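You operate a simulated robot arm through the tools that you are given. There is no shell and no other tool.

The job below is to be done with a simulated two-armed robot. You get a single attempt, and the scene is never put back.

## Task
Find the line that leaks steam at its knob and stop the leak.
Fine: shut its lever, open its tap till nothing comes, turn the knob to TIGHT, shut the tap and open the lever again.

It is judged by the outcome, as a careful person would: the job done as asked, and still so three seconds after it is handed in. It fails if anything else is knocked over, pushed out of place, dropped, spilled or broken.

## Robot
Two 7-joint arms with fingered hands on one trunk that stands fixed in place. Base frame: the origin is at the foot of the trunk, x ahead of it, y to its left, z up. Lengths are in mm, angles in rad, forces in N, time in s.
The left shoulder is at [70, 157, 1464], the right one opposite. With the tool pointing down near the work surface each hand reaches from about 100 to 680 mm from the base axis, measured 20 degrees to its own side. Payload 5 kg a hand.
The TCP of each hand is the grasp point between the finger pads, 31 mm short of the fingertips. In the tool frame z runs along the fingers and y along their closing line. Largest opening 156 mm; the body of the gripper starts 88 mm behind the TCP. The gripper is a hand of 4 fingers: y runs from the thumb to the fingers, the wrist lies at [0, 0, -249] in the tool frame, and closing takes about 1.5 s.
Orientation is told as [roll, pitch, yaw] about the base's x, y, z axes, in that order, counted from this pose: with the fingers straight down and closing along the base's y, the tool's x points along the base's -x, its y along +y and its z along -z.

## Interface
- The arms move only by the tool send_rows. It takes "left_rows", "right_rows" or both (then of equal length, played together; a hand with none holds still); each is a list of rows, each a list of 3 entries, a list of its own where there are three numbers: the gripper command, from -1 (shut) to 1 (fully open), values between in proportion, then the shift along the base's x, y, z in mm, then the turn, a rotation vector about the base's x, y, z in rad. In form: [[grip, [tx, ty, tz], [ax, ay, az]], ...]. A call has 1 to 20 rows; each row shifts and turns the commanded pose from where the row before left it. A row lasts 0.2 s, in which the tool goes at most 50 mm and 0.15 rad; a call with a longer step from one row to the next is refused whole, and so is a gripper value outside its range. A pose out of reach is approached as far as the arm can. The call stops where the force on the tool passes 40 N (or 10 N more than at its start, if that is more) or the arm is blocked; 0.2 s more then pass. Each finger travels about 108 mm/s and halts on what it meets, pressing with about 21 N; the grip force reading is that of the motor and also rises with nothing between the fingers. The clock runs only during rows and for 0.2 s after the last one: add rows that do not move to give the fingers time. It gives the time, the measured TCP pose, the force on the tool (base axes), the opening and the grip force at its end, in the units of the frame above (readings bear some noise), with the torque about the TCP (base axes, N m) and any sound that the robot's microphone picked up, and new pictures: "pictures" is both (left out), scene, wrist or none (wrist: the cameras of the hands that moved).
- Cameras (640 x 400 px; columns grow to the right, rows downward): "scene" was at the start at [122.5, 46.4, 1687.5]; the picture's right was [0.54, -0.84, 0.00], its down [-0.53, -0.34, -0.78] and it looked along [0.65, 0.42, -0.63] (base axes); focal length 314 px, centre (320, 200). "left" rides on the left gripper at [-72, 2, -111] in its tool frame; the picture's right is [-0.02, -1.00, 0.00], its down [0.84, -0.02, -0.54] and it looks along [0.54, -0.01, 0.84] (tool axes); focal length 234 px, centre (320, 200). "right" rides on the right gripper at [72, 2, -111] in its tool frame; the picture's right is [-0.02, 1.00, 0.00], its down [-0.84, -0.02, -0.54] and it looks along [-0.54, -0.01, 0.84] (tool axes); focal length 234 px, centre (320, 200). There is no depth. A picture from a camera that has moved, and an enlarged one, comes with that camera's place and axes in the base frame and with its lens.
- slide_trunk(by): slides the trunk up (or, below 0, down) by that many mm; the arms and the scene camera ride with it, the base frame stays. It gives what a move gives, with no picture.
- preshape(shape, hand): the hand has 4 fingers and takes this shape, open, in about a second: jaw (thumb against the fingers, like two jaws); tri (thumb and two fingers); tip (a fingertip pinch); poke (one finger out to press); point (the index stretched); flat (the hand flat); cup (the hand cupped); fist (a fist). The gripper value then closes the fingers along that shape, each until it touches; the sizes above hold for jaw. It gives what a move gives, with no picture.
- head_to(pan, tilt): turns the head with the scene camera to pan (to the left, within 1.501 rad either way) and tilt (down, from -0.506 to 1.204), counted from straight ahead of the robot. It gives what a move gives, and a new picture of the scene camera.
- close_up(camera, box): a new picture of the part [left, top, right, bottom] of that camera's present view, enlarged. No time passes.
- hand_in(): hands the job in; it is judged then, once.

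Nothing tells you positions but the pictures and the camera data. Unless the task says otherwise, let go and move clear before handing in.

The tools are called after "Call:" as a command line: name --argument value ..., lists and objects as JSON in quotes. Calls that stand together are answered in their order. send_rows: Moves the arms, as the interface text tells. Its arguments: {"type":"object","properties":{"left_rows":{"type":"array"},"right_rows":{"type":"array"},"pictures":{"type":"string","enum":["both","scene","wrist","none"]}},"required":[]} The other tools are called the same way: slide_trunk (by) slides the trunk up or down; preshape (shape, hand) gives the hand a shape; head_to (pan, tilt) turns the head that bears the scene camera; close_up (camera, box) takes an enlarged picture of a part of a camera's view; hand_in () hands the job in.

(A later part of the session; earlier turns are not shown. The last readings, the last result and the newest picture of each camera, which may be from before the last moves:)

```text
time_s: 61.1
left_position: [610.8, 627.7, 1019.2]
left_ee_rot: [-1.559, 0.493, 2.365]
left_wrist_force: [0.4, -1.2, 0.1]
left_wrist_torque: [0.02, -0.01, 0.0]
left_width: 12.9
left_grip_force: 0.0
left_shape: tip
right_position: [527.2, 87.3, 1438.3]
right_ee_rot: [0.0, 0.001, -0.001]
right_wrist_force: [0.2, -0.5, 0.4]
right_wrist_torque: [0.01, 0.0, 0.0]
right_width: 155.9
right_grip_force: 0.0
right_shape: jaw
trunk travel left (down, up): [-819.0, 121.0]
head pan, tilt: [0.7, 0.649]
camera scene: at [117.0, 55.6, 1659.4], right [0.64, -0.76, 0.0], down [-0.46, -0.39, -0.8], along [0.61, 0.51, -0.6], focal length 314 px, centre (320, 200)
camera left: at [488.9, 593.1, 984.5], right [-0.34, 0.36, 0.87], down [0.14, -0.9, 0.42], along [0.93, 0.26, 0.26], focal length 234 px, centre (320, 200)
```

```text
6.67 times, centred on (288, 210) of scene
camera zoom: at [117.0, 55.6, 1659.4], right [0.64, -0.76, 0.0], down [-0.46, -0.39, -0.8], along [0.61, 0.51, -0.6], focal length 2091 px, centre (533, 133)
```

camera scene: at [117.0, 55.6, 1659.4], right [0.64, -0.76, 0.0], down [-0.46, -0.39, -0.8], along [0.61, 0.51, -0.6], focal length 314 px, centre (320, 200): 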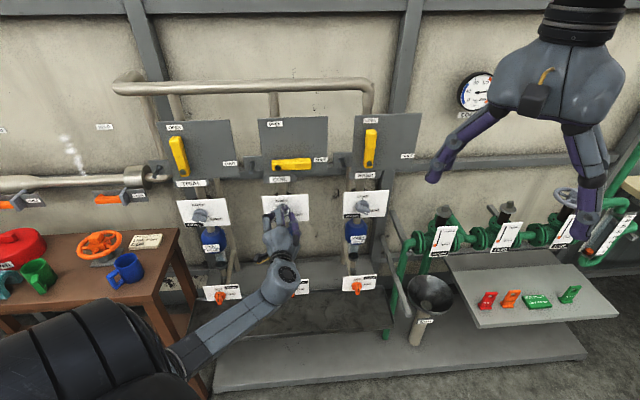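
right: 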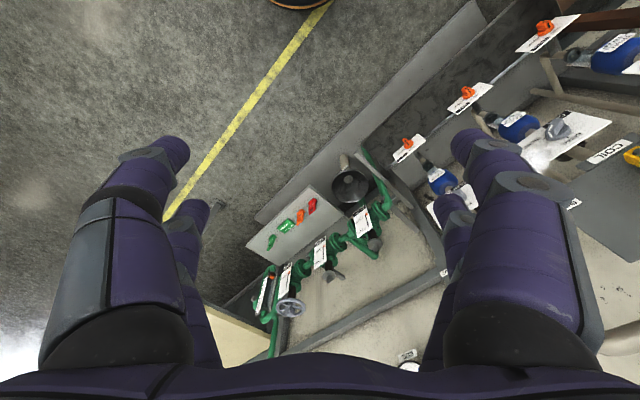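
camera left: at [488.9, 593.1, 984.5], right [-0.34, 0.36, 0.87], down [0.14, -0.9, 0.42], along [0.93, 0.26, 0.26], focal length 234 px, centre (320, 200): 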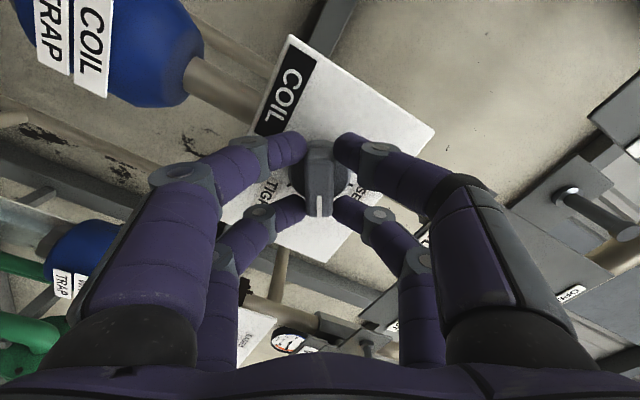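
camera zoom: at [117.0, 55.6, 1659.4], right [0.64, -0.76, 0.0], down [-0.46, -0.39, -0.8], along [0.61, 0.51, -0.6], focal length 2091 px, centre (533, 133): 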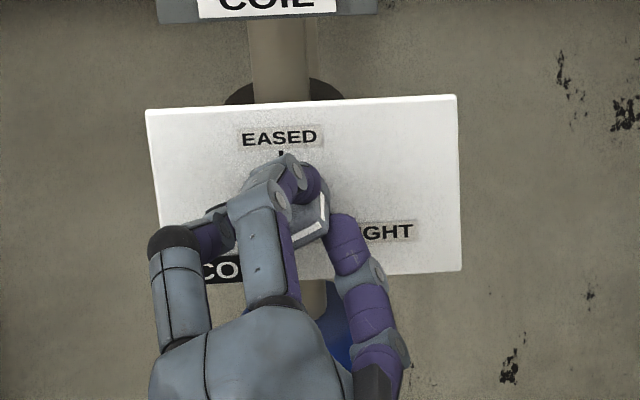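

The tips flank the bar but the grip reads no force yet. I close fully so they press on it.

Call:
send_rows --left_rows '[[-1, [0, 0, 0], [0, 0, 0]], [-1, [0, 0, 0], [0, 0, 0]], [-1, [0, 0, 0], [0, 0, 0]]]' --pictures "wrist"

Call:
close_up --camera "left" --box '[220, 100, 420, 225]'

```text
time_s: 61.9
left_position: [611.2, 629.0, 1017.3]
left_ee_rot: [-1.557, 0.493, 2.364]
left_wrist_force: [0.6, 1.6, 0.0]
left_wrist_torque: [-0.02, 0.02, -0.03]
left_width: 11.2
left_grip_force: 21.0
left_shape: tip
right_position: [529.1, 87.5, 1438.6]
right_ee_rot: [0.0, 0.0, 0.0]
right_wrist_force: [-0.4, 0.2, 0.2]
right_wrist_torque: [0.01, -0.04, -0.02]
right_width: 155.8
right_grip_force: 0.1
right_shape: jaw
trunk travel left (down, up): [-819.0, 121.0]
head pan, tilt: [0.7, 0.649]
camera left: at [489.1, 593.6, 984.3], right [-0.34, 0.36, 0.87], down [0.14, -0.9, 0.42], along [0.93, 0.26, 0.26], focal length 234 px, centre (320, 200)
```

left: 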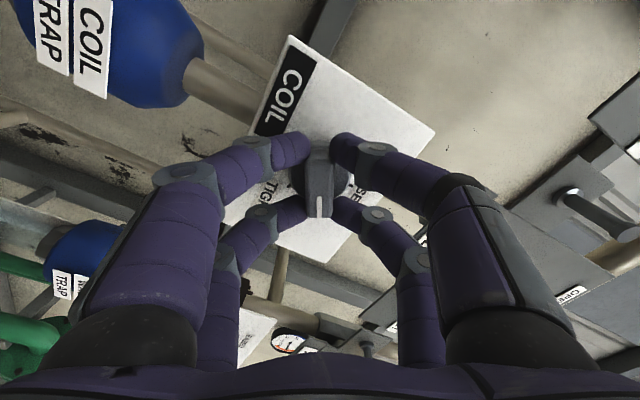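

```text
3.20 times, centred on (320, 162) of left
camera zoom: at [489.1, 593.6, 984.3], right [-0.34, 0.36, 0.87], down [0.14, -0.9, 0.42], along [0.93, 0.26, 0.26], focal length 749 px, centre (320, 320)
```

zoom: 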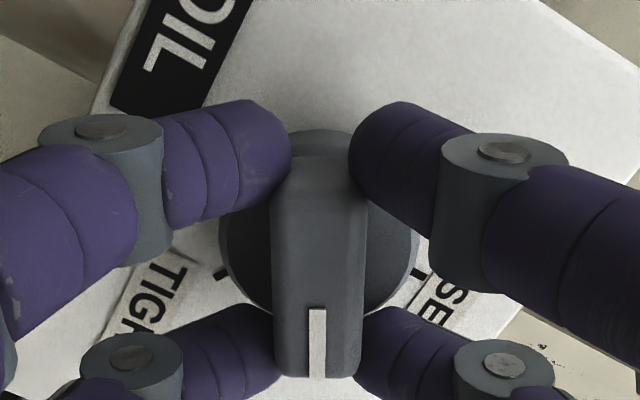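

Now the four tips grip the bar as they did the tap's (21 N). I turn clockwise 30° and check.

Call:
send_rows --left_rows '[[-1, [0, 0, 0], [0.0926, 0.0926, 0]], [-1, [0, 0, 0], [0.0926, 0.0926, 0]], [-1, [0, 0, 0], [0.0926, 0.0926, 0]], [-1, [0, 0, 0], [0.0926, 0.0926, 0]]]' --pictures "wrist"

Call:
close_up --camera "left" --box '[220, 100, 420, 225]'

Call:
close_up --camera "scene" --box '[240, 180, 336, 240]'

```text
time_s: 62.9
left_position: [611.0, 627.9, 1020.3]
left_ee_rot: [-1.564, -0.031, 2.366]
left_wrist_force: [4.9, 3.7, 4.9]
left_wrist_torque: [0.04, -0.06, -0.06]
left_width: 11.0
left_grip_force: 20.5
left_shape: tip
right_position: [528.1, 87.0, 1437.1]
right_ee_rot: [0.0, 0.0, -0.001]
right_wrist_force: [0.5, -0.4, 0.7]
right_wrist_torque: [-0.01, 0.02, 0.04]
right_width: 155.9
right_grip_force: 0.1
right_shape: jaw
trunk travel left (down, up): [-819.0, 121.0]
head pan, tilt: [0.7, 0.649]
camera left: at [482.7, 599.7, 1020.7], right [0.01, 0.0, 1.0], down [0.22, -0.98, 0.0], along [0.98, 0.22, -0.01], focal length 234 px, centre (320, 200)
```

left: 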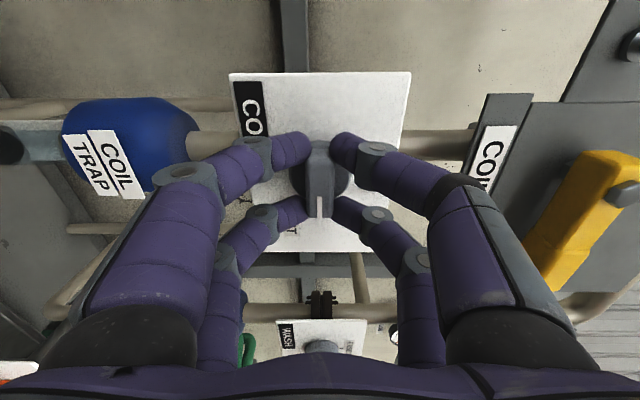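

```text
3.20 times, centred on (320, 162) of left
camera zoom: at [482.7, 599.7, 1020.7], right [0.01, 0.0, 1.0], down [0.22, -0.98, 0.0], along [0.98, 0.22, -0.01], focal length 749 px, centre (320, 320)
```

zoom: 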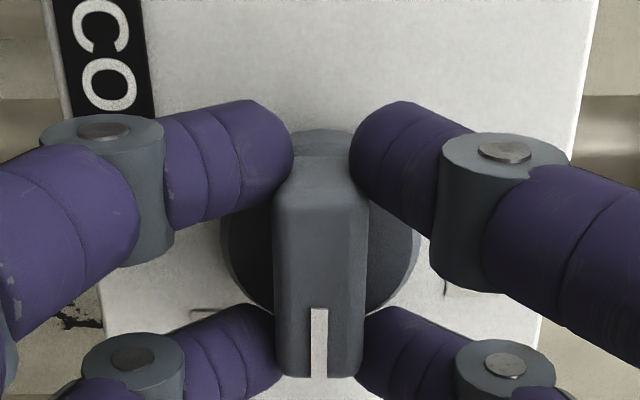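

```text
6.67 times, centred on (288, 210) of scene
camera zoom: at [117.3, 55.9, 1659.5], right [0.64, -0.77, 0.0], down [-0.46, -0.39, -0.8], along [0.61, 0.51, -0.6], focal length 2091 px, centre (533, 133)
```

zoom: 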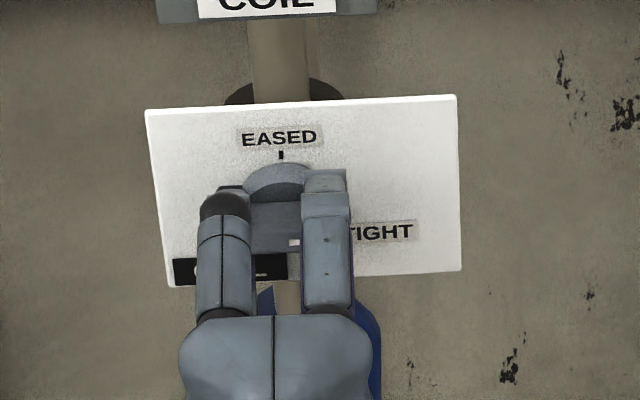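

The knob follows the hand. I turn the last 30° to TIGHT, watching for its stop.

Call:
send_rows --left_rows '[[-1, [0, 0, 0], [0.0926, 0.0926, 0]], [-1, [0, 0, 0], [0.0926, 0.0926, 0]], [-1, [0, 0, 0], [0.0926, 0.0926, 0]], [-1, [0, 0, 0], [0.0926, 0.0926, 0]]]' --pictures "both"

Call:
close_up --camera "left" --box '[220, 100, 420, 225]'

Call:
close_up --camera "scene" --box '[240, 180, 336, 240]'

```text
time_s: 63.9
left_position: [609.9, 628.2, 1021.0]
left_ee_rot: [-1.57, -0.556, 2.366]
left_wrist_force: [5.2, 5.2, 11.9]
left_wrist_torque: [0.08, -0.26, -0.1]
left_width: 11.0
left_grip_force: 20.9
left_shape: tip
right_position: [528.7, 85.7, 1437.6]
right_ee_rot: [0.0, -0.001, 0.0]
right_wrist_force: [0.8, -0.1, 0.8]
right_wrist_torque: [-0.02, 0.02, -0.03]
right_width: 156.1
right_grip_force: 0.0
right_shape: jaw
trunk travel left (down, up): [-819.0, 121.0]
head pan, tilt: [0.7, 0.649]
camera scene: at [116.6, 55.1, 1659.6], right [0.64, -0.77, 0.0], down [-0.46, -0.39, -0.8], along [0.61, 0.51, -0.6], focal length 314 px, centre (320, 200)
camera left: at [489.9, 592.3, 1056.4], right [0.36, -0.35, 0.86], down [0.13, -0.9, -0.42], along [0.92, 0.27, -0.28], focal length 234 px, centre (320, 200)
```

scene: 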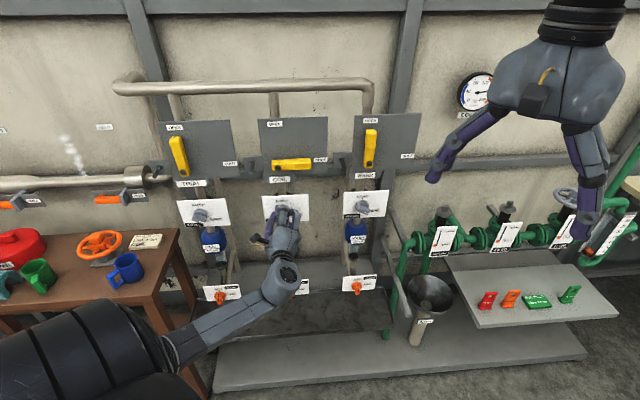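
left: 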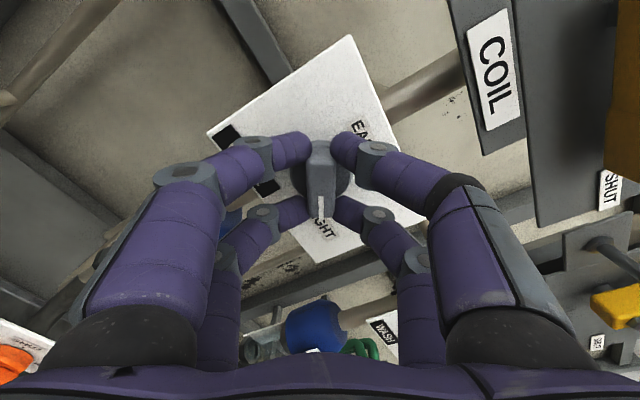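

```text
3.20 times, centred on (320, 162) of left
camera zoom: at [489.9, 592.3, 1056.4], right [0.36, -0.35, 0.86], down [0.13, -0.9, -0.42], along [0.92, 0.27, -0.28], focal length 749 px, centre (320, 320)
```

zoom: 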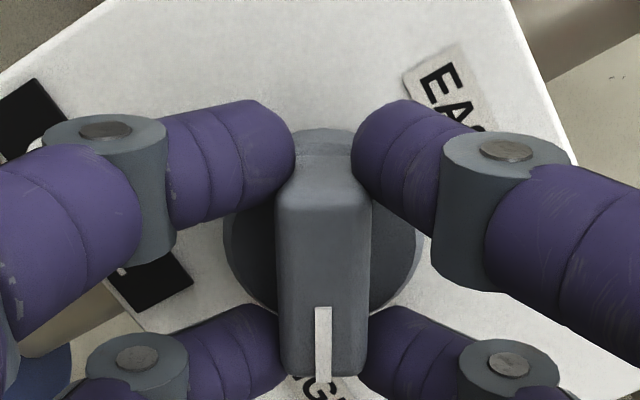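

```text
6.67 times, centred on (288, 210) of scene
camera zoom: at [116.6, 55.1, 1659.6], right [0.64, -0.77, 0.0], down [-0.46, -0.39, -0.8], along [0.61, 0.51, -0.6], focal length 2091 px, centre (533, 133)
```

zoom: 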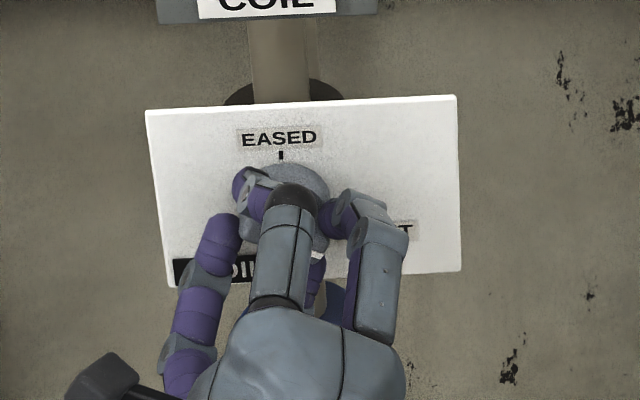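

The pointer now lies over the TIGHT label. I open the fingers, back off and check the pointer against its tick.

Call:
send_rows --left_rows '[[-0.6, [0, 0, 0], [0, 0, 0]], [-0.4, [0, 0, 0], [0, 0, 0]], [-0.4, [0, 0, 0], [0, 0, 0]], [-0.4, [-8, -8, 0], [0, 0, 0]], [-0.4, [-12, -12, 0], [0, 0, 0]], [-0.4, [-18, -18, 0], [0, 0, 0]], [-0.4, [-18, -18, 0], [0, 0, 0]], [-0.4, [-18, -18, 0], [0, 0, 0]], [-0.4, [0, 0, 0], [0, 0, 0]]]' --pictures "both"

Call:
close_up --camera "left" --box '[200, 20, 440, 170]'

Call:
close_up --camera "scene" --box '[240, 170, 416, 280]'

Call:
close_up --camera "scene" --box '[340, 180, 404, 220]'

```text
time_s: 65.9
left_position: [536.1, 553.7, 1018.9]
left_ee_rot: [-1.568, -0.554, 2.366]
left_wrist_force: [-0.1, 0.1, -0.6]
left_wrist_torque: [0.0, 0.03, -0.04]
left_width: 46.6
left_grip_force: 0.1
left_shape: tip
right_position: [528.3, 88.1, 1436.7]
right_ee_rot: [0.0, 0.0, 0.001]
right_wrist_force: [-0.3, -0.7, -0.5]
right_wrist_torque: [-0.02, 0.02, -0.02]
right_width: 156.1
right_grip_force: 0.0
right_shape: jaw
trunk travel left (down, up): [-819.0, 121.0]
head pan, tilt: [0.7, 0.649]
camera scene: at [117.5, 56.0, 1659.4], right [0.64, -0.76, 0.0], down [-0.46, -0.39, -0.8], along [0.61, 0.51, -0.6], focal length 314 px, centre (320, 200)
camera left: at [415.0, 518.9, 1054.4], right [0.36, -0.35, 0.86], down [0.13, -0.9, -0.42], along [0.92, 0.27, -0.28], focal length 234 px, centre (320, 200)
```

scene: 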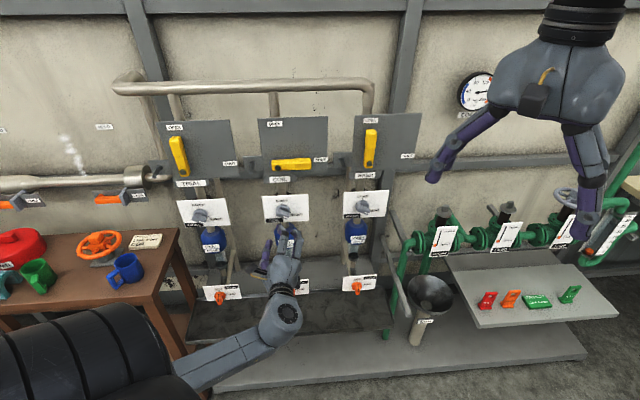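
left: 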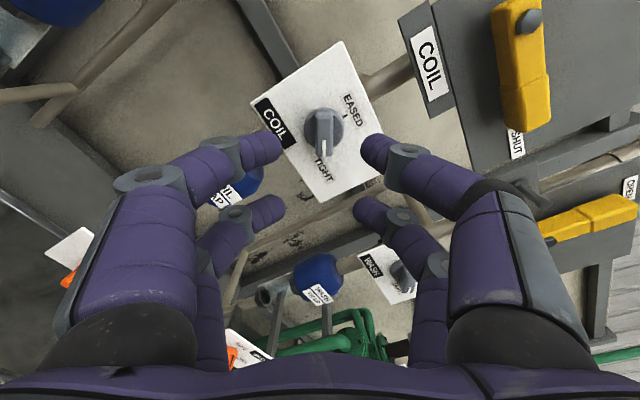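

```text
2.67 times, centred on (320, 95) of left
camera zoom: at [415.0, 518.9, 1054.4], right [0.36, -0.35, 0.86], down [0.13, -0.9, -0.42], along [0.92, 0.27, -0.28], focal length 624 px, centre (320, 480)
```

zoom: 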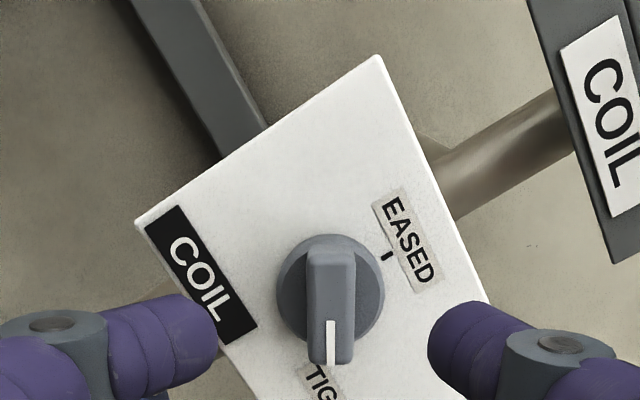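

```text
3.64 times, centred on (328, 225) of scene
camera zoom: at [117.5, 56.0, 1659.4], right [0.64, -0.76, 0.0], down [-0.46, -0.39, -0.8], along [0.61, 0.51, -0.6], focal length 1141 px, centre (291, 109)
```

zoom: 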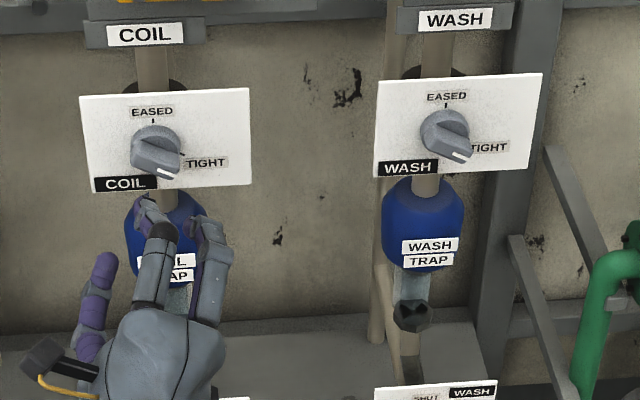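

```text
10.00 times, centred on (372, 200) of scene
camera zoom: at [117.5, 56.0, 1659.4], right [0.64, -0.76, 0.0], down [-0.46, -0.39, -0.8], along [0.61, 0.51, -0.6], focal length 3137 px, centre (-200, 200)
```

zoom: 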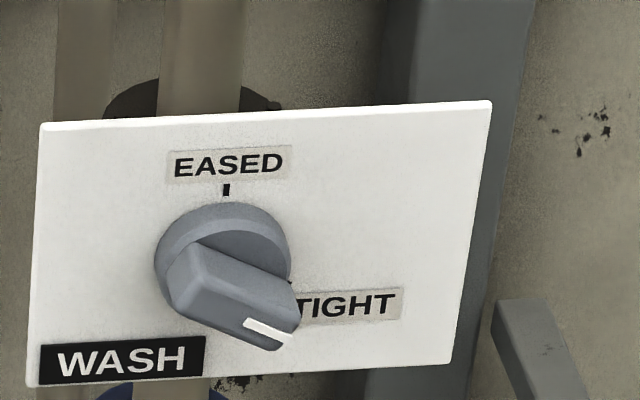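

The COIL pointer looks much like that of WASH, which is at TIGHT. I compare the COIL and TRIAL knobs at the same magnification.

Call:
close_up --camera "scene" --box '[256, 190, 320, 230]'

Call:
close_up --camera "scene" --box '[170, 192, 234, 232]'

Call:
close_up --camera "left" --box '[260, 60, 388, 140]'

Call:
close_up --camera "left" --box '[256, 130, 384, 210]'

```text
10.00 times, centred on (288, 210) of scene
camera zoom: at [117.5, 56.0, 1659.4], right [0.64, -0.76, 0.0], down [-0.46, -0.39, -0.8], along [0.61, 0.51, -0.6], focal length 3137 px, centre (640, 100)
```

zoom: 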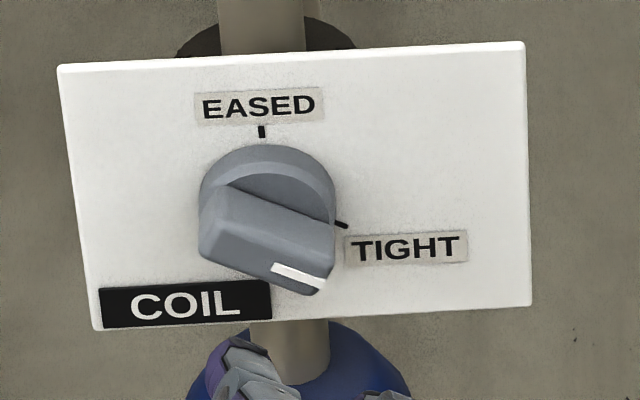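

```text
10.00 times, centred on (202, 212) of scene
camera zoom: at [117.5, 56.0, 1659.4], right [0.64, -0.76, 0.0], down [-0.46, -0.39, -0.8], along [0.61, 0.51, -0.6], focal length 3137 px, centre (1500, 80)
```

zoom: 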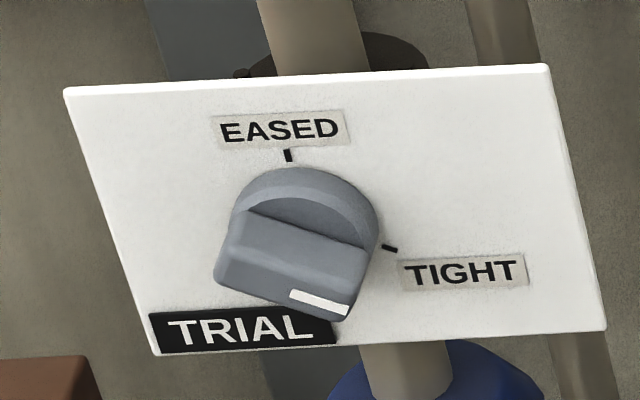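

```text
5.00 times, centred on (324, 100) of left
camera zoom: at [415.0, 518.9, 1054.4], right [0.36, -0.35, 0.86], down [0.13, -0.9, -0.42], along [0.92, 0.27, -0.28], focal length 1171 px, centre (300, 700)
```

zoom: 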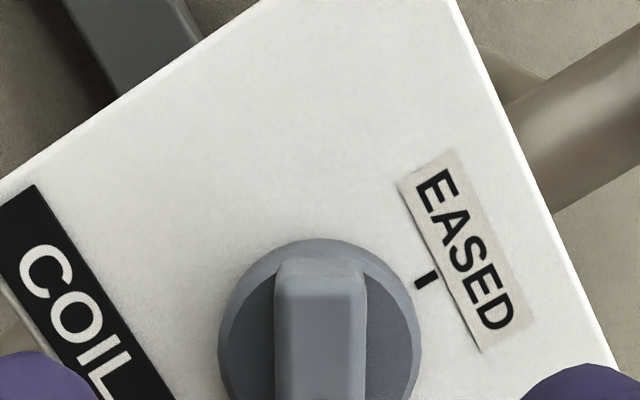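

```text
5.00 times, centred on (320, 170) of left
camera zoom: at [415.0, 518.9, 1054.4], right [0.36, -0.35, 0.86], down [0.13, -0.9, -0.42], along [0.92, 0.27, -0.28], focal length 1171 px, centre (320, 350)
```

zoom: 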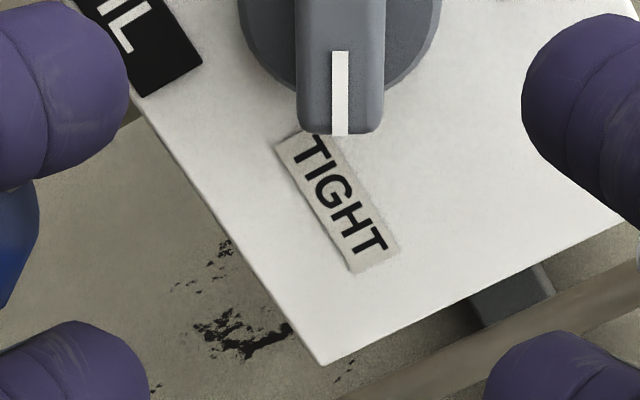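

COIL's stripe slants like those of TRIAL and WASH (about 21° in the picture), so the knob is at TIGHT. Now back to the tap: I draw the hand back to the pose it had in front of the tap and lower the trunk by 374 mm.

Call:
send_rows --left_rows '[[-0.4, [-7.3, -8.3, 3.5], [-0.0926, -0.0926, 0]], [-0.4, [-7.3, -8.3, 3.5], [-0.0926, -0.0926, 0]], [-0.4, [-7.3, -8.3, 3.5], [-0.0926, -0.0926, 0]], [-0.4, [-7.3, -8.3, 3.5], [-0.0926, -0.0926, 0]], [-0.4, [0, 0, 0], [0, 0, 0]]]' --pictures "none"

Call:
slide_trunk --by -374

Call:
send_rows --left_rows '[[-0.4, [0, 0, 0], [0, 0, 0]]]' --pictures "both"

Call:
close_up --camera "left" --box '[200, 50, 440, 200]'

Call:
close_up --camera "scene" --box '[200, 60, 392, 240]'

```text
time_s: 67.1
left_position: [508.8, 520.7, 1032.7]
left_ee_rot: [-1.561, -0.028, 2.364]
left_wrist_force: [0.0, -0.7, 0.1]
left_wrist_torque: [0.03, 0.03, 0.0]
left_width: 46.3
left_grip_force: 0.1
left_shape: tip
right_position: [527.3, 86.4, 1438.5]
right_ee_rot: [0.0, 0.001, 0.002]
right_wrist_force: [0.0, -0.1, 0.7]
right_wrist_torque: [0.0, -0.01, 0.02]
right_width: 155.9
right_grip_force: 0.0
right_shape: jaw
trunk travel left (down, up): [-819.0, 121.0]
head pan, tilt: [0.7, 0.649]
```

```text
time_s: 70.7
left_position: [509.2, 519.9, 658.2]
left_ee_rot: [-1.561, -0.03, 2.364]
left_wrist_force: [0.3, -0.9, -0.5]
left_wrist_torque: [0.02, -0.02, 0.04]
left_width: 46.2
left_grip_force: 0.2
left_shape: tip
right_position: [527.6, 87.0, 1063.3]
right_ee_rot: [0.0, 0.001, 0.001]
right_wrist_force: [0.6, 0.3, 0.1]
right_wrist_torque: [-0.02, -0.04, 0.0]
right_width: 156.0
right_grip_force: 0.1
right_shape: jaw
trunk travel left (down, up): [-445.0, 495.0]
head pan, tilt: [0.7, 0.649]
```

```text
time_s: 71.1
left_position: [507.9, 520.2, 658.3]
left_ee_rot: [-1.56, -0.029, 2.364]
left_wrist_force: [0.1, -0.4, -0.1]
left_wrist_torque: [-0.01, 0.03, 0.0]
left_width: 46.4
left_grip_force: 0.0
left_shape: tip
right_position: [527.7, 85.8, 1063.2]
right_ee_rot: [-0.001, -0.001, 0.001]
right_wrist_force: [0.5, 0.0, -0.3]
right_wrist_torque: [0.02, -0.01, 0.02]
right_width: 155.7
right_grip_force: 0.0
right_shape: jaw
trunk travel left (down, up): [-445.0, 495.0]
head pan, tilt: [0.7, 0.649]
camera scene: at [117.0, 55.7, 1285.4], right [0.64, -0.76, 0.0], down [-0.46, -0.39, -0.8], along [0.61, 0.51, -0.6], focal length 314 px, centre (320, 200)
camera left: at [379.7, 492.0, 658.9], right [0.01, 0.0, 1.0], down [0.21, -0.98, 0.0], along [0.98, 0.21, -0.01], focal length 234 px, centre (320, 200)
```

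scene: 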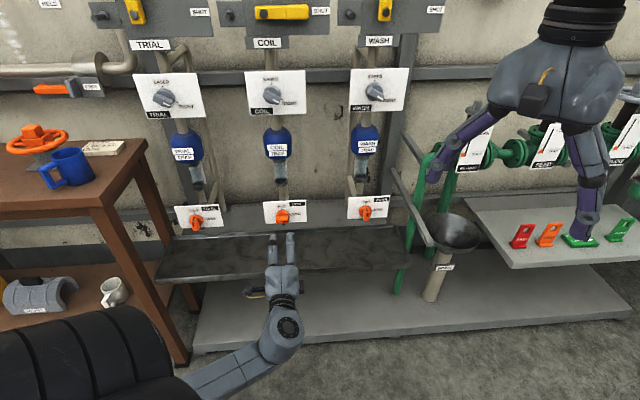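
left: 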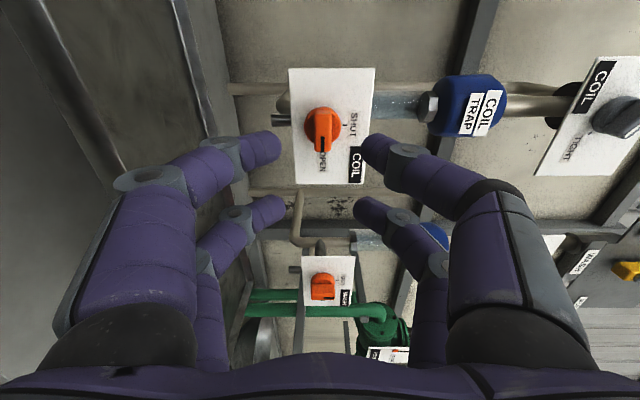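

```text
2.67 times, centred on (320, 125) of left
camera zoom: at [379.7, 492.0, 658.9], right [0.01, 0.0, 1.0], down [0.21, -0.98, 0.0], along [0.98, 0.21, -0.01], focal length 624 px, centre (320, 400)
```

zoom: 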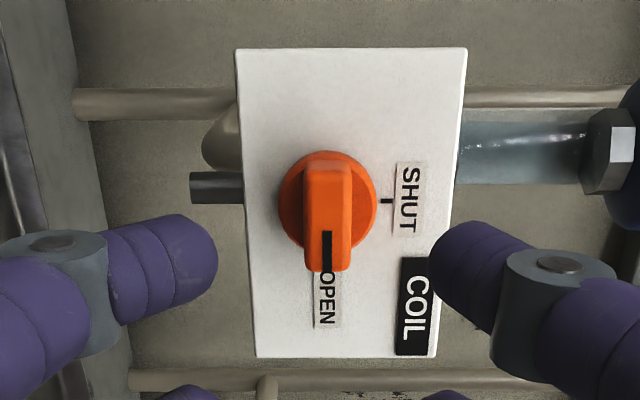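

```text
2.22 times, centred on (296, 150) of scene
camera zoom: at [117.0, 55.7, 1285.4], right [0.64, -0.76, 0.0], down [-0.46, -0.39, -0.8], along [0.61, 0.51, -0.6], focal length 697 px, centre (373, 311)
```

zoom: 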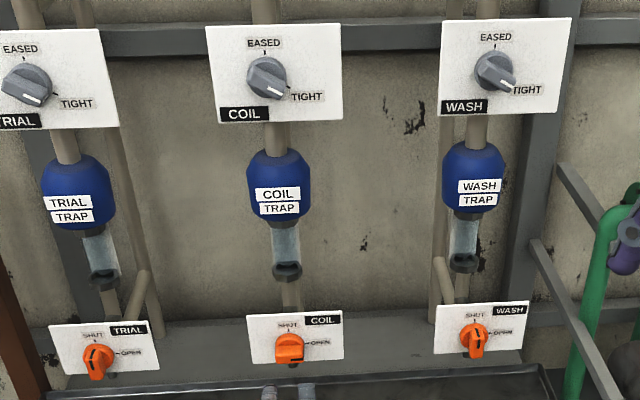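

Nothing comes from the open tap and all three knobs read TIGHT. I approach the tap's bar again along the same path and close on it.

Call:
send_rows --left_rows '[[-0.42, [14.3, 15.5, 1], [0, 0, 0]], [-0.42, [15, 15, 0], [0, 0, 0]], [-0.42, [15, 15, 0], [0, 0, 0]], [-0.42, [12, 12, 0], [0, 0, 0]], [-0.42, [8, 8, 0], [0, 0, 0]], [-0.42, [7, 7, 0], [0, 0, 0]], [-0.42, [5, 5, 0], [0, 0, 0]], [-0.42, [3, 3, 0], [0, 0, 0]], [-0.42, [0, 0, 0], [0, 0, 0]], [-0.7, [0, 0, 0], [0, 0, 0]], [-1, [0, 0, 0], [0, 0, 0]], [-1, [0, 0, 0], [0, 0, 0]], [-1, [0, 0, 0], [0, 0, 0]], [-1, [0, 0, 0], [0, 0, 0]]]' --pictures "both"

Call:
close_up --camera "left" --box '[200, 80, 440, 230]'

Call:
close_up --camera "scene" --box '[220, 180, 348, 260]'

```text
time_s: 74.1
left_position: [587.7, 600.3, 659.0]
left_ee_rot: [-1.563, -0.031, 2.363]
left_wrist_force: [5.8, 2.5, 1.2]
left_wrist_torque: [0.04, 0.04, -0.04]
left_width: 12.6
left_grip_force: 21.3
left_shape: tip
right_position: [527.8, 87.0, 1063.9]
right_ee_rot: [0.001, 0.0, -0.002]
right_wrist_force: [0.4, 0.6, -0.2]
right_wrist_torque: [0.01, 0.03, -0.04]
right_width: 156.2
right_grip_force: 0.2
right_shape: jaw
trunk travel left (down, up): [-445.0, 495.0]
head pan, tilt: [0.7, 0.649]
camera scene: at [117.6, 55.9, 1285.4], right [0.64, -0.77, 0.0], down [-0.46, -0.39, -0.8], along [0.61, 0.51, -0.61], focal length 314 px, centre (320, 200)
camera left: at [459.8, 572.3, 658.8], right [0.01, 0.0, 1.0], down [0.21, -0.98, 0.0], along [0.98, 0.21, -0.01], focal length 234 px, centre (320, 200)
```

scene: 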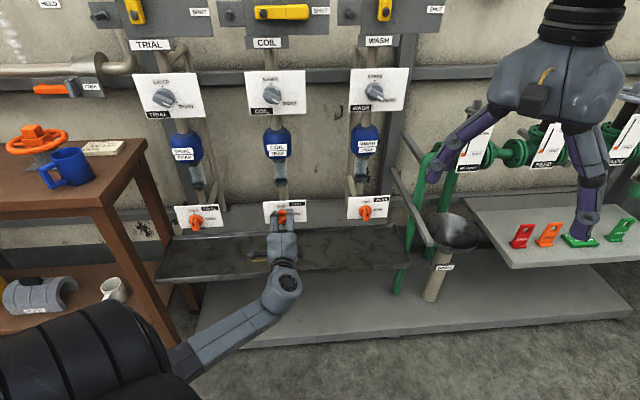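
left: 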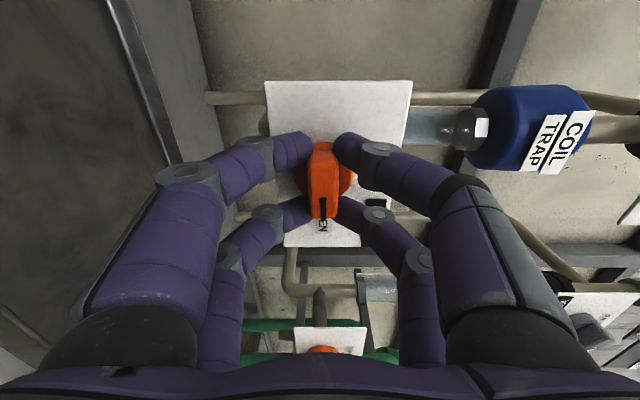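

```text
2.67 times, centred on (320, 155) of left
camera zoom: at [459.8, 572.3, 658.8], right [0.01, 0.0, 1.0], down [0.21, -0.98, 0.0], along [0.98, 0.21, -0.01], focal length 624 px, centre (320, 320)
```

zoom: 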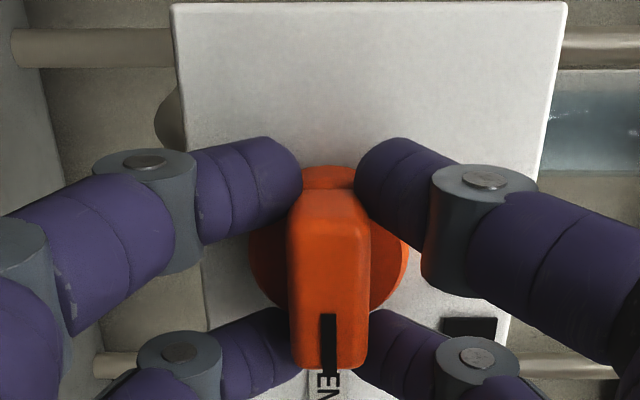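

```text
5.00 times, centred on (284, 220) of scene
camera zoom: at [117.6, 55.9, 1285.4], right [0.64, -0.77, 0.0], down [-0.46, -0.39, -0.8], along [0.61, 0.51, -0.61], focal length 1568 px, centre (500, 100)
```

zoom: 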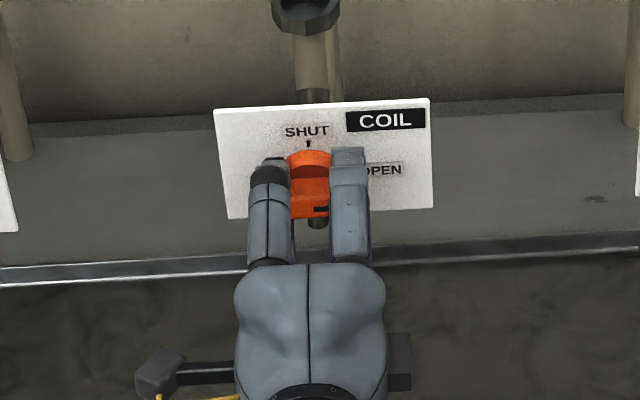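

The bar is held again. I turn it counterclockwise 90° to SHUT.

Call:
send_rows --left_rows '[[-1, [0, 0, 0], [-0.0926, -0.0926, 0]], [-1, [0, 0, 0], [-0.0926, -0.0926, 0]], [-1, [0, 0, 0], [-0.0926, -0.0926, 0]], [-1, [0, 0, 0], [-0.0926, -0.0926, 0]], [-1, [0, 0, 0], [-0.0926, -0.0926, 0]], [-1, [0, 0, 0], [-0.0926, -0.0926, 0]], [-1, [0, 0, 0], [-0.0926, -0.0926, 0]], [-1, [0, 0, 0], [-0.0926, -0.0926, 0]], [-1, [0, 0, 0], [-0.0926, -0.0926, 0]], [-1, [0, 0, 0], [-0.0926, -0.0926, 0]], [-1, [0, 0, 0], [-0.0926, -0.0926, 0]], [-1, [0, 0, 0], [-0.0926, -0.0926, 0]], [-1, [0, 0, 0], [-0.014, -0.014, 0]]]' --pictures "both"

Call:
close_up --camera "left" --box '[200, 80, 440, 230]'

Call:
close_up --camera "scene" --box '[220, 180, 348, 260]'

```text
time_s: 76.9
left_position: [589.0, 600.9, 660.8]
left_ee_rot: [-1.024, 1.562, 2.894]
left_wrist_force: [13.9, 5.2, 14.7]
left_wrist_torque: [0.39, -0.05, -0.19]
left_width: 11.9
left_grip_force: 21.1
left_shape: tip
right_position: [528.4, 86.0, 1063.6]
right_ee_rot: [0.001, 0.0, 0.001]
right_wrist_force: [1.3, -0.2, 0.4]
right_wrist_torque: [0.0, 0.01, 0.02]
right_width: 155.9
right_grip_force: 0.0
right_shape: jaw
trunk travel left (down, up): [-445.0, 495.0]
head pan, tilt: [0.7, 0.649]
camera scene: at [116.8, 54.9, 1285.6], right [0.64, -0.76, 0.0], down [-0.46, -0.39, -0.8], along [0.61, 0.51, -0.6], focal length 314 px, centre (320, 200)
camera left: at [510.1, 521.6, 588.7], right [-0.7, 0.71, -0.02], down [-0.39, -0.37, 0.84], along [0.59, 0.6, 0.54], focal length 234 px, centre (320, 200)
```

scene: 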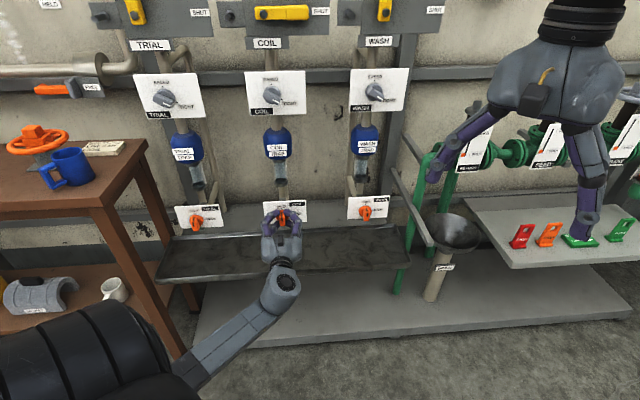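
left: 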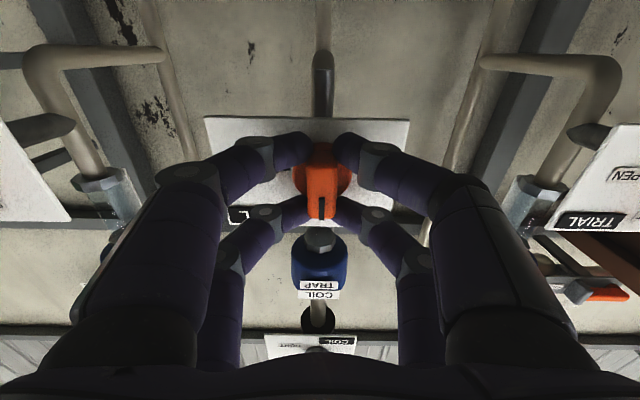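

```text
2.67 times, centred on (320, 155) of left
camera zoom: at [510.1, 521.6, 588.7], right [-0.7, 0.71, -0.02], down [-0.39, -0.37, 0.84], along [0.59, 0.6, 0.54], focal length 624 px, centre (320, 320)
```

zoom: 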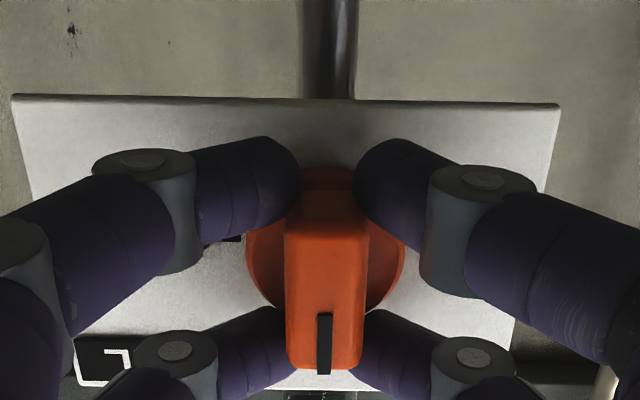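

```text
5.00 times, centred on (284, 220) of scene
camera zoom: at [116.8, 54.9, 1285.6], right [0.64, -0.76, 0.0], down [-0.46, -0.39, -0.8], along [0.61, 0.51, -0.6], focal length 1568 px, centre (500, 100)
```

zoom: 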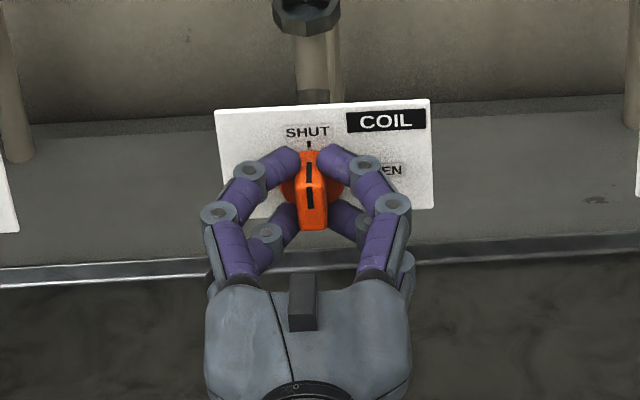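

The bar is back at SHUT and the force is rising slightly, as at a stop. I open the fingers, retreat and check.

Call:
send_rows --left_rows '[[-0.6, [0, 0, 0], [0.014, 0.014, 0]], [-0.4, [0, 0, 0], [0, 0, 0]], [-0.4, [0, 0, 0], [0, 0, 0]], [-0.4, [-8, -8, 0], [0, 0, 0]], [-0.4, [-12, -12, 0], [0, 0, 0]], [-0.4, [-20, -20, 0], [0, 0, 0]], [-0.4, [-20, -20, 0], [0, 0, 0]], [-0.4, [-20, -20, 0], [0, 0, 0]], [-0.4, [0, 0, 0], [0, 0, 0]]]' --pictures "both"

Call:
close_up --camera "scene" --box '[180, 180, 372, 250]'

Call:
close_up --camera "left" --box '[240, 25, 400, 125]'

```text
time_s: 78.9
left_position: [508.0, 520.8, 659.3]
left_ee_rot: [-1.31, 1.543, 2.611]
left_wrist_force: [0.1, 0.3, -0.8]
left_wrist_torque: [0.0, -0.02, 0.0]
left_width: 46.5
left_grip_force: 0.0
left_shape: tip
right_position: [528.5, 86.3, 1063.7]
right_ee_rot: [0.0, 0.001, 0.001]
right_wrist_force: [0.5, 0.3, 0.6]
right_wrist_torque: [-0.01, 0.02, -0.03]
right_width: 156.0
right_grip_force: 0.0
right_shape: jaw
trunk travel left (down, up): [-445.0, 495.0]
head pan, tilt: [0.7, 0.649]
camera scene: at [117.4, 56.1, 1285.4], right [0.64, -0.76, 0.0], down [-0.46, -0.39, -0.8], along [0.61, 0.51, -0.61], focal length 314 px, centre (320, 200)
camera left: at [428.6, 442.9, 587.4], right [-0.7, 0.71, 0.0], down [-0.38, -0.38, 0.84], along [0.6, 0.59, 0.54], focal length 234 px, centre (320, 200)
```

scene: 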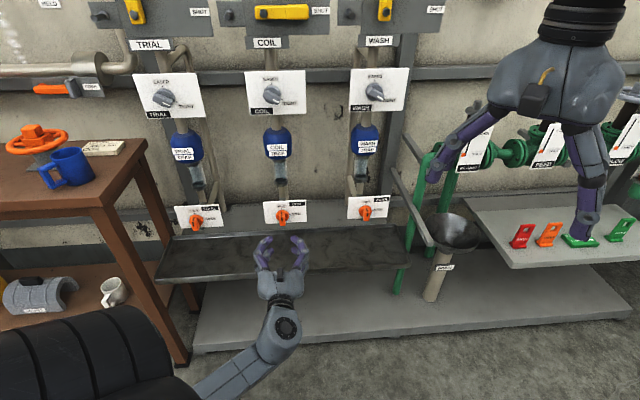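
left: 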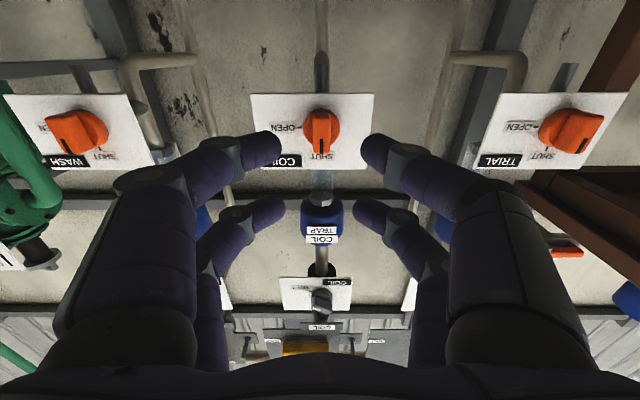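

```text
3.33 times, centred on (276, 215) of scene
camera zoom: at [117.4, 56.1, 1285.4], right [0.64, -0.76, 0.0], down [-0.46, -0.39, -0.8], along [0.61, 0.51, -0.61], focal length 1046 px, centre (467, 150)
```

zoom: 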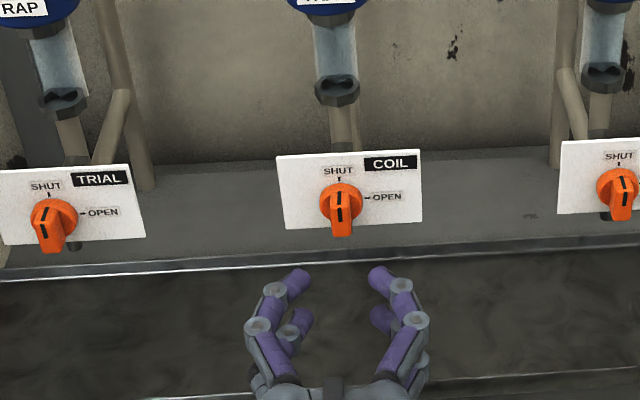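

```text
4.00 times, centred on (320, 75) of left
camera zoom: at [428.6, 442.9, 587.4], right [-0.7, 0.71, 0.0], down [-0.38, -0.38, 0.84], along [0.6, 0.59, 0.54], focal length 937 px, centre (320, 700)
```

zoom: 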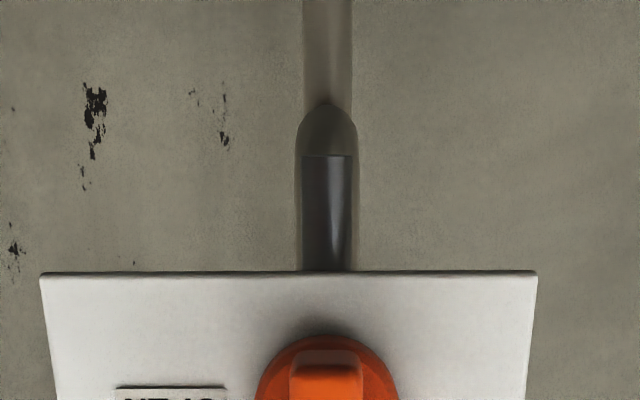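

I enlarge the tap once more to be sure it is squarely at SHUT.

Call:
close_up --camera "left" --box '[256, 90, 384, 170]'

Call:
close_up --camera "scene" --box '[252, 190, 316, 230]'

Call:
close_up --camera "scene" --box '[240, 60, 320, 110]'

```text
5.00 times, centred on (320, 130) of left
camera zoom: at [428.6, 442.9, 587.4], right [-0.7, 0.71, 0.0], down [-0.38, -0.38, 0.84], along [0.6, 0.59, 0.54], focal length 1171 px, centre (320, 550)
```

zoom: 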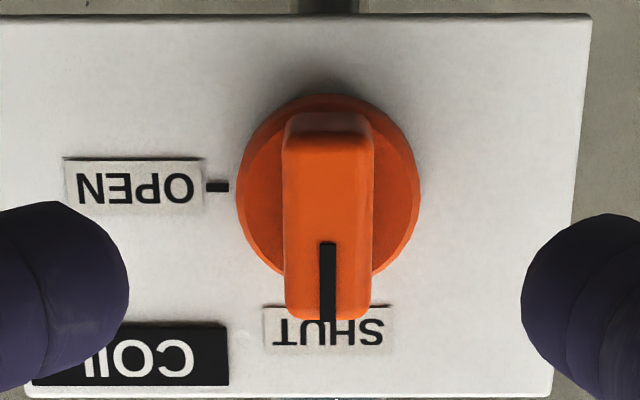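

```text
10.00 times, centred on (284, 210) of scene
camera zoom: at [117.4, 56.1, 1285.4], right [0.64, -0.76, 0.0], down [-0.46, -0.39, -0.8], along [0.61, 0.51, -0.61], focal length 3137 px, centre (680, 100)
```

zoom: 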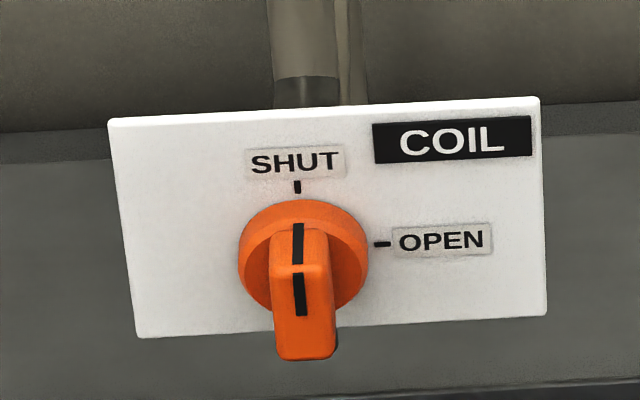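

```text
8.00 times, centred on (280, 85) of scene
camera zoom: at [117.4, 56.1, 1285.4], right [0.64, -0.76, 0.0], down [-0.46, -0.39, -0.8], along [0.61, 0.51, -0.61], focal length 2510 px, centre (640, 1120)
```

zoom: 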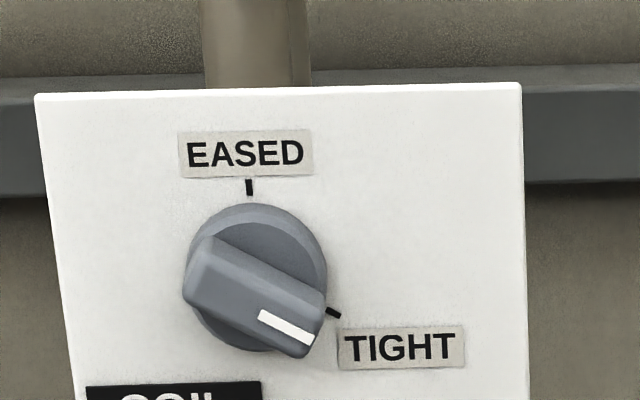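

The tap is at SHUT and the knob at TIGHT. Last comes the lever: I raise the trunk 490 mm back to lever height and look.

Call:
slide_trunk --by 490

Call:
send_rows --left_rows '[[-0.25, [5.9, -1.8, 4.2], [0.0926, 0.0926, 0]], [-0.25, [5.9, -1.8, 4.2], [0.0926, 0.0926, 0]], [-0.25, [5.9, -1.8, 4.2], [0.0926, 0.0926, 0]], [-0.25, [5.9, -1.8, 4.2], [0.0926, 0.0926, 0]], [-0.25, [5.9, -1.8, 4.2], [0.0926, 0.0926, 0]], [-0.25, [5.9, -1.8, 4.2], [0.0926, 0.0926, 0]], [-0.25, [5.9, -1.8, 4.2], [0.0926, 0.0926, 0]], [-0.25, [5.9, -1.8, 4.2], [0.0926, 0.0926, 0]], [-0.25, [5.9, -1.8, 4.2], [0.0926, 0.0926, 0]], [-0.25, [5.9, -1.8, 4.2], [0.0926, 0.0926, 0]], [-0.25, [5.9, -1.8, 4.2], [0.0926, 0.0926, 0]], [-0.25, [5.9, -1.8, 4.2], [0.0926, 0.0926, 0]], [-0.25, [0, 0, 0], [0, 0, 0]]]' --pictures "both"

Call:
close_up --camera "left" --box '[160, 0, 480, 200]'

Call:
close_up --camera "scene" --box '[220, 150, 380, 250]'

```text
refused: 490 is not a number from -400 to 400
```

```text
time_s: 81.7
left_position: [577.7, 500.5, 710.6]
left_ee_rot: [-1.561, -0.031, 2.363]
left_wrist_force: [0.4, -0.5, 0.2]
left_wrist_torque: [0.02, -0.02, 0.01]
left_width: 58.3
left_grip_force: 0.0
left_shape: tip
right_position: [527.6, 86.9, 1064.0]
right_ee_rot: [-0.002, 0.0, 0.0]
right_wrist_force: [0.5, 0.3, -1.3]
right_wrist_torque: [-0.01, -0.01, 0.02]
right_width: 156.2
right_grip_force: 0.1
right_shape: jaw
trunk travel left (down, up): [-445.0, 495.0]
head pan, tilt: [0.7, 0.649]
camera scene: at [117.0, 55.8, 1285.4], right [0.64, -0.76, 0.0], down [-0.46, -0.39, -0.8], along [0.61, 0.51, -0.6], focal length 314 px, centre (320, 200)
camera left: at [449.3, 471.6, 710.9], right [0.01, 0.0, 1.0], down [0.21, -0.98, 0.0], along [0.98, 0.21, -0.01], focal length 234 px, centre (320, 200)
```

scene: 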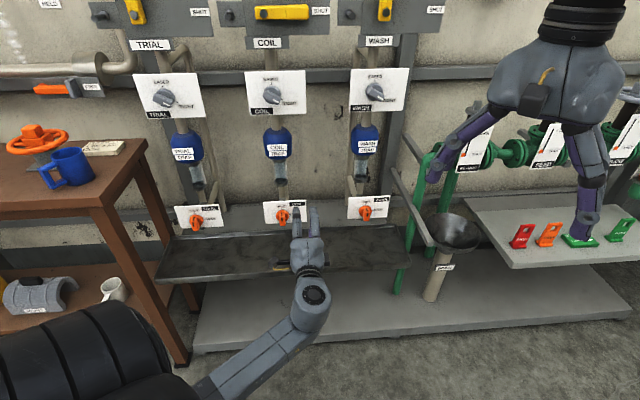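
left: 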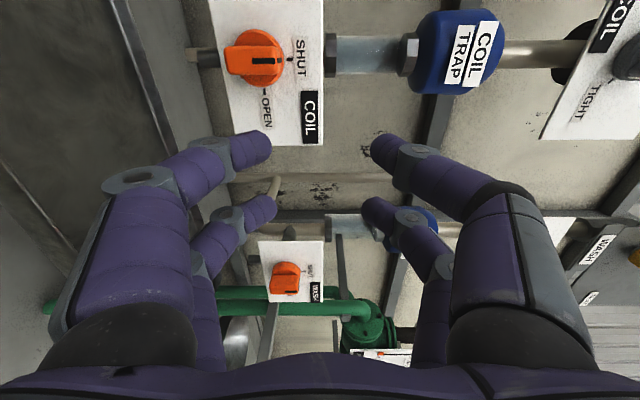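

```text
2.00 times, centred on (320, 100) of left
camera zoom: at [449.3, 471.6, 710.9], right [0.01, 0.0, 1.0], down [0.21, -0.98, 0.0], along [0.98, 0.21, -0.01], focal length 468 px, centre (320, 400)
```

zoom: 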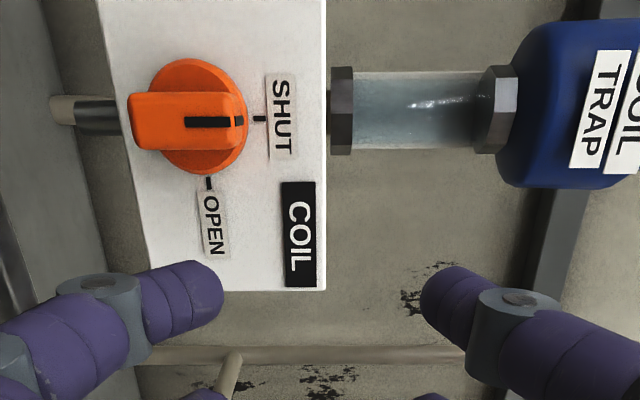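

```text
4.00 times, centred on (300, 200) of scene
camera zoom: at [117.0, 55.8, 1285.4], right [0.64, -0.76, 0.0], down [-0.46, -0.39, -0.8], along [0.61, 0.51, -0.6], focal length 1255 px, centre (400, 200)
```

zoom: 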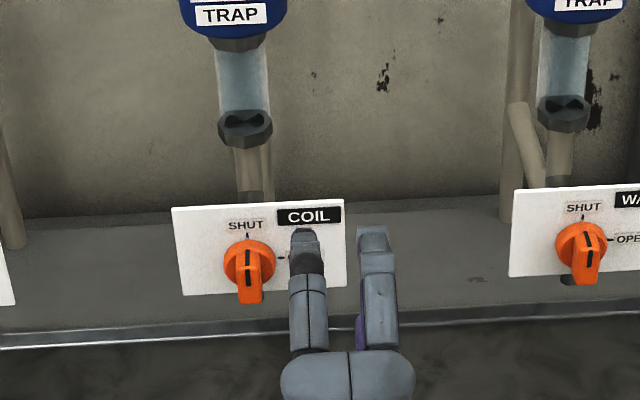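

The slide was refused because one call is limited to 400 mm; the arm's move itself happened clear of everything. I raise the trunk in two steps.

Call:
slide_trunk --by 300

```text
time_s: 84.7
left_position: [577.3, 500.3, 1009.9]
left_ee_rot: [-1.562, -0.03, 2.363]
left_wrist_force: [0.0, 0.0, -0.1]
left_wrist_torque: [-0.04, 0.01, 0.01]
left_width: 58.2
left_grip_force: 0.1
left_shape: tip
right_position: [526.9, 86.4, 1364.2]
right_ee_rot: [0.0, 0.0, -0.001]
right_wrist_force: [0.0, -0.4, -0.4]
right_wrist_torque: [0.0, 0.02, -0.01]
right_width: 155.8
right_grip_force: 0.1
right_shape: jaw
trunk travel left (down, up): [-745.0, 195.0]
head pan, tilt: [0.7, 0.649]
```

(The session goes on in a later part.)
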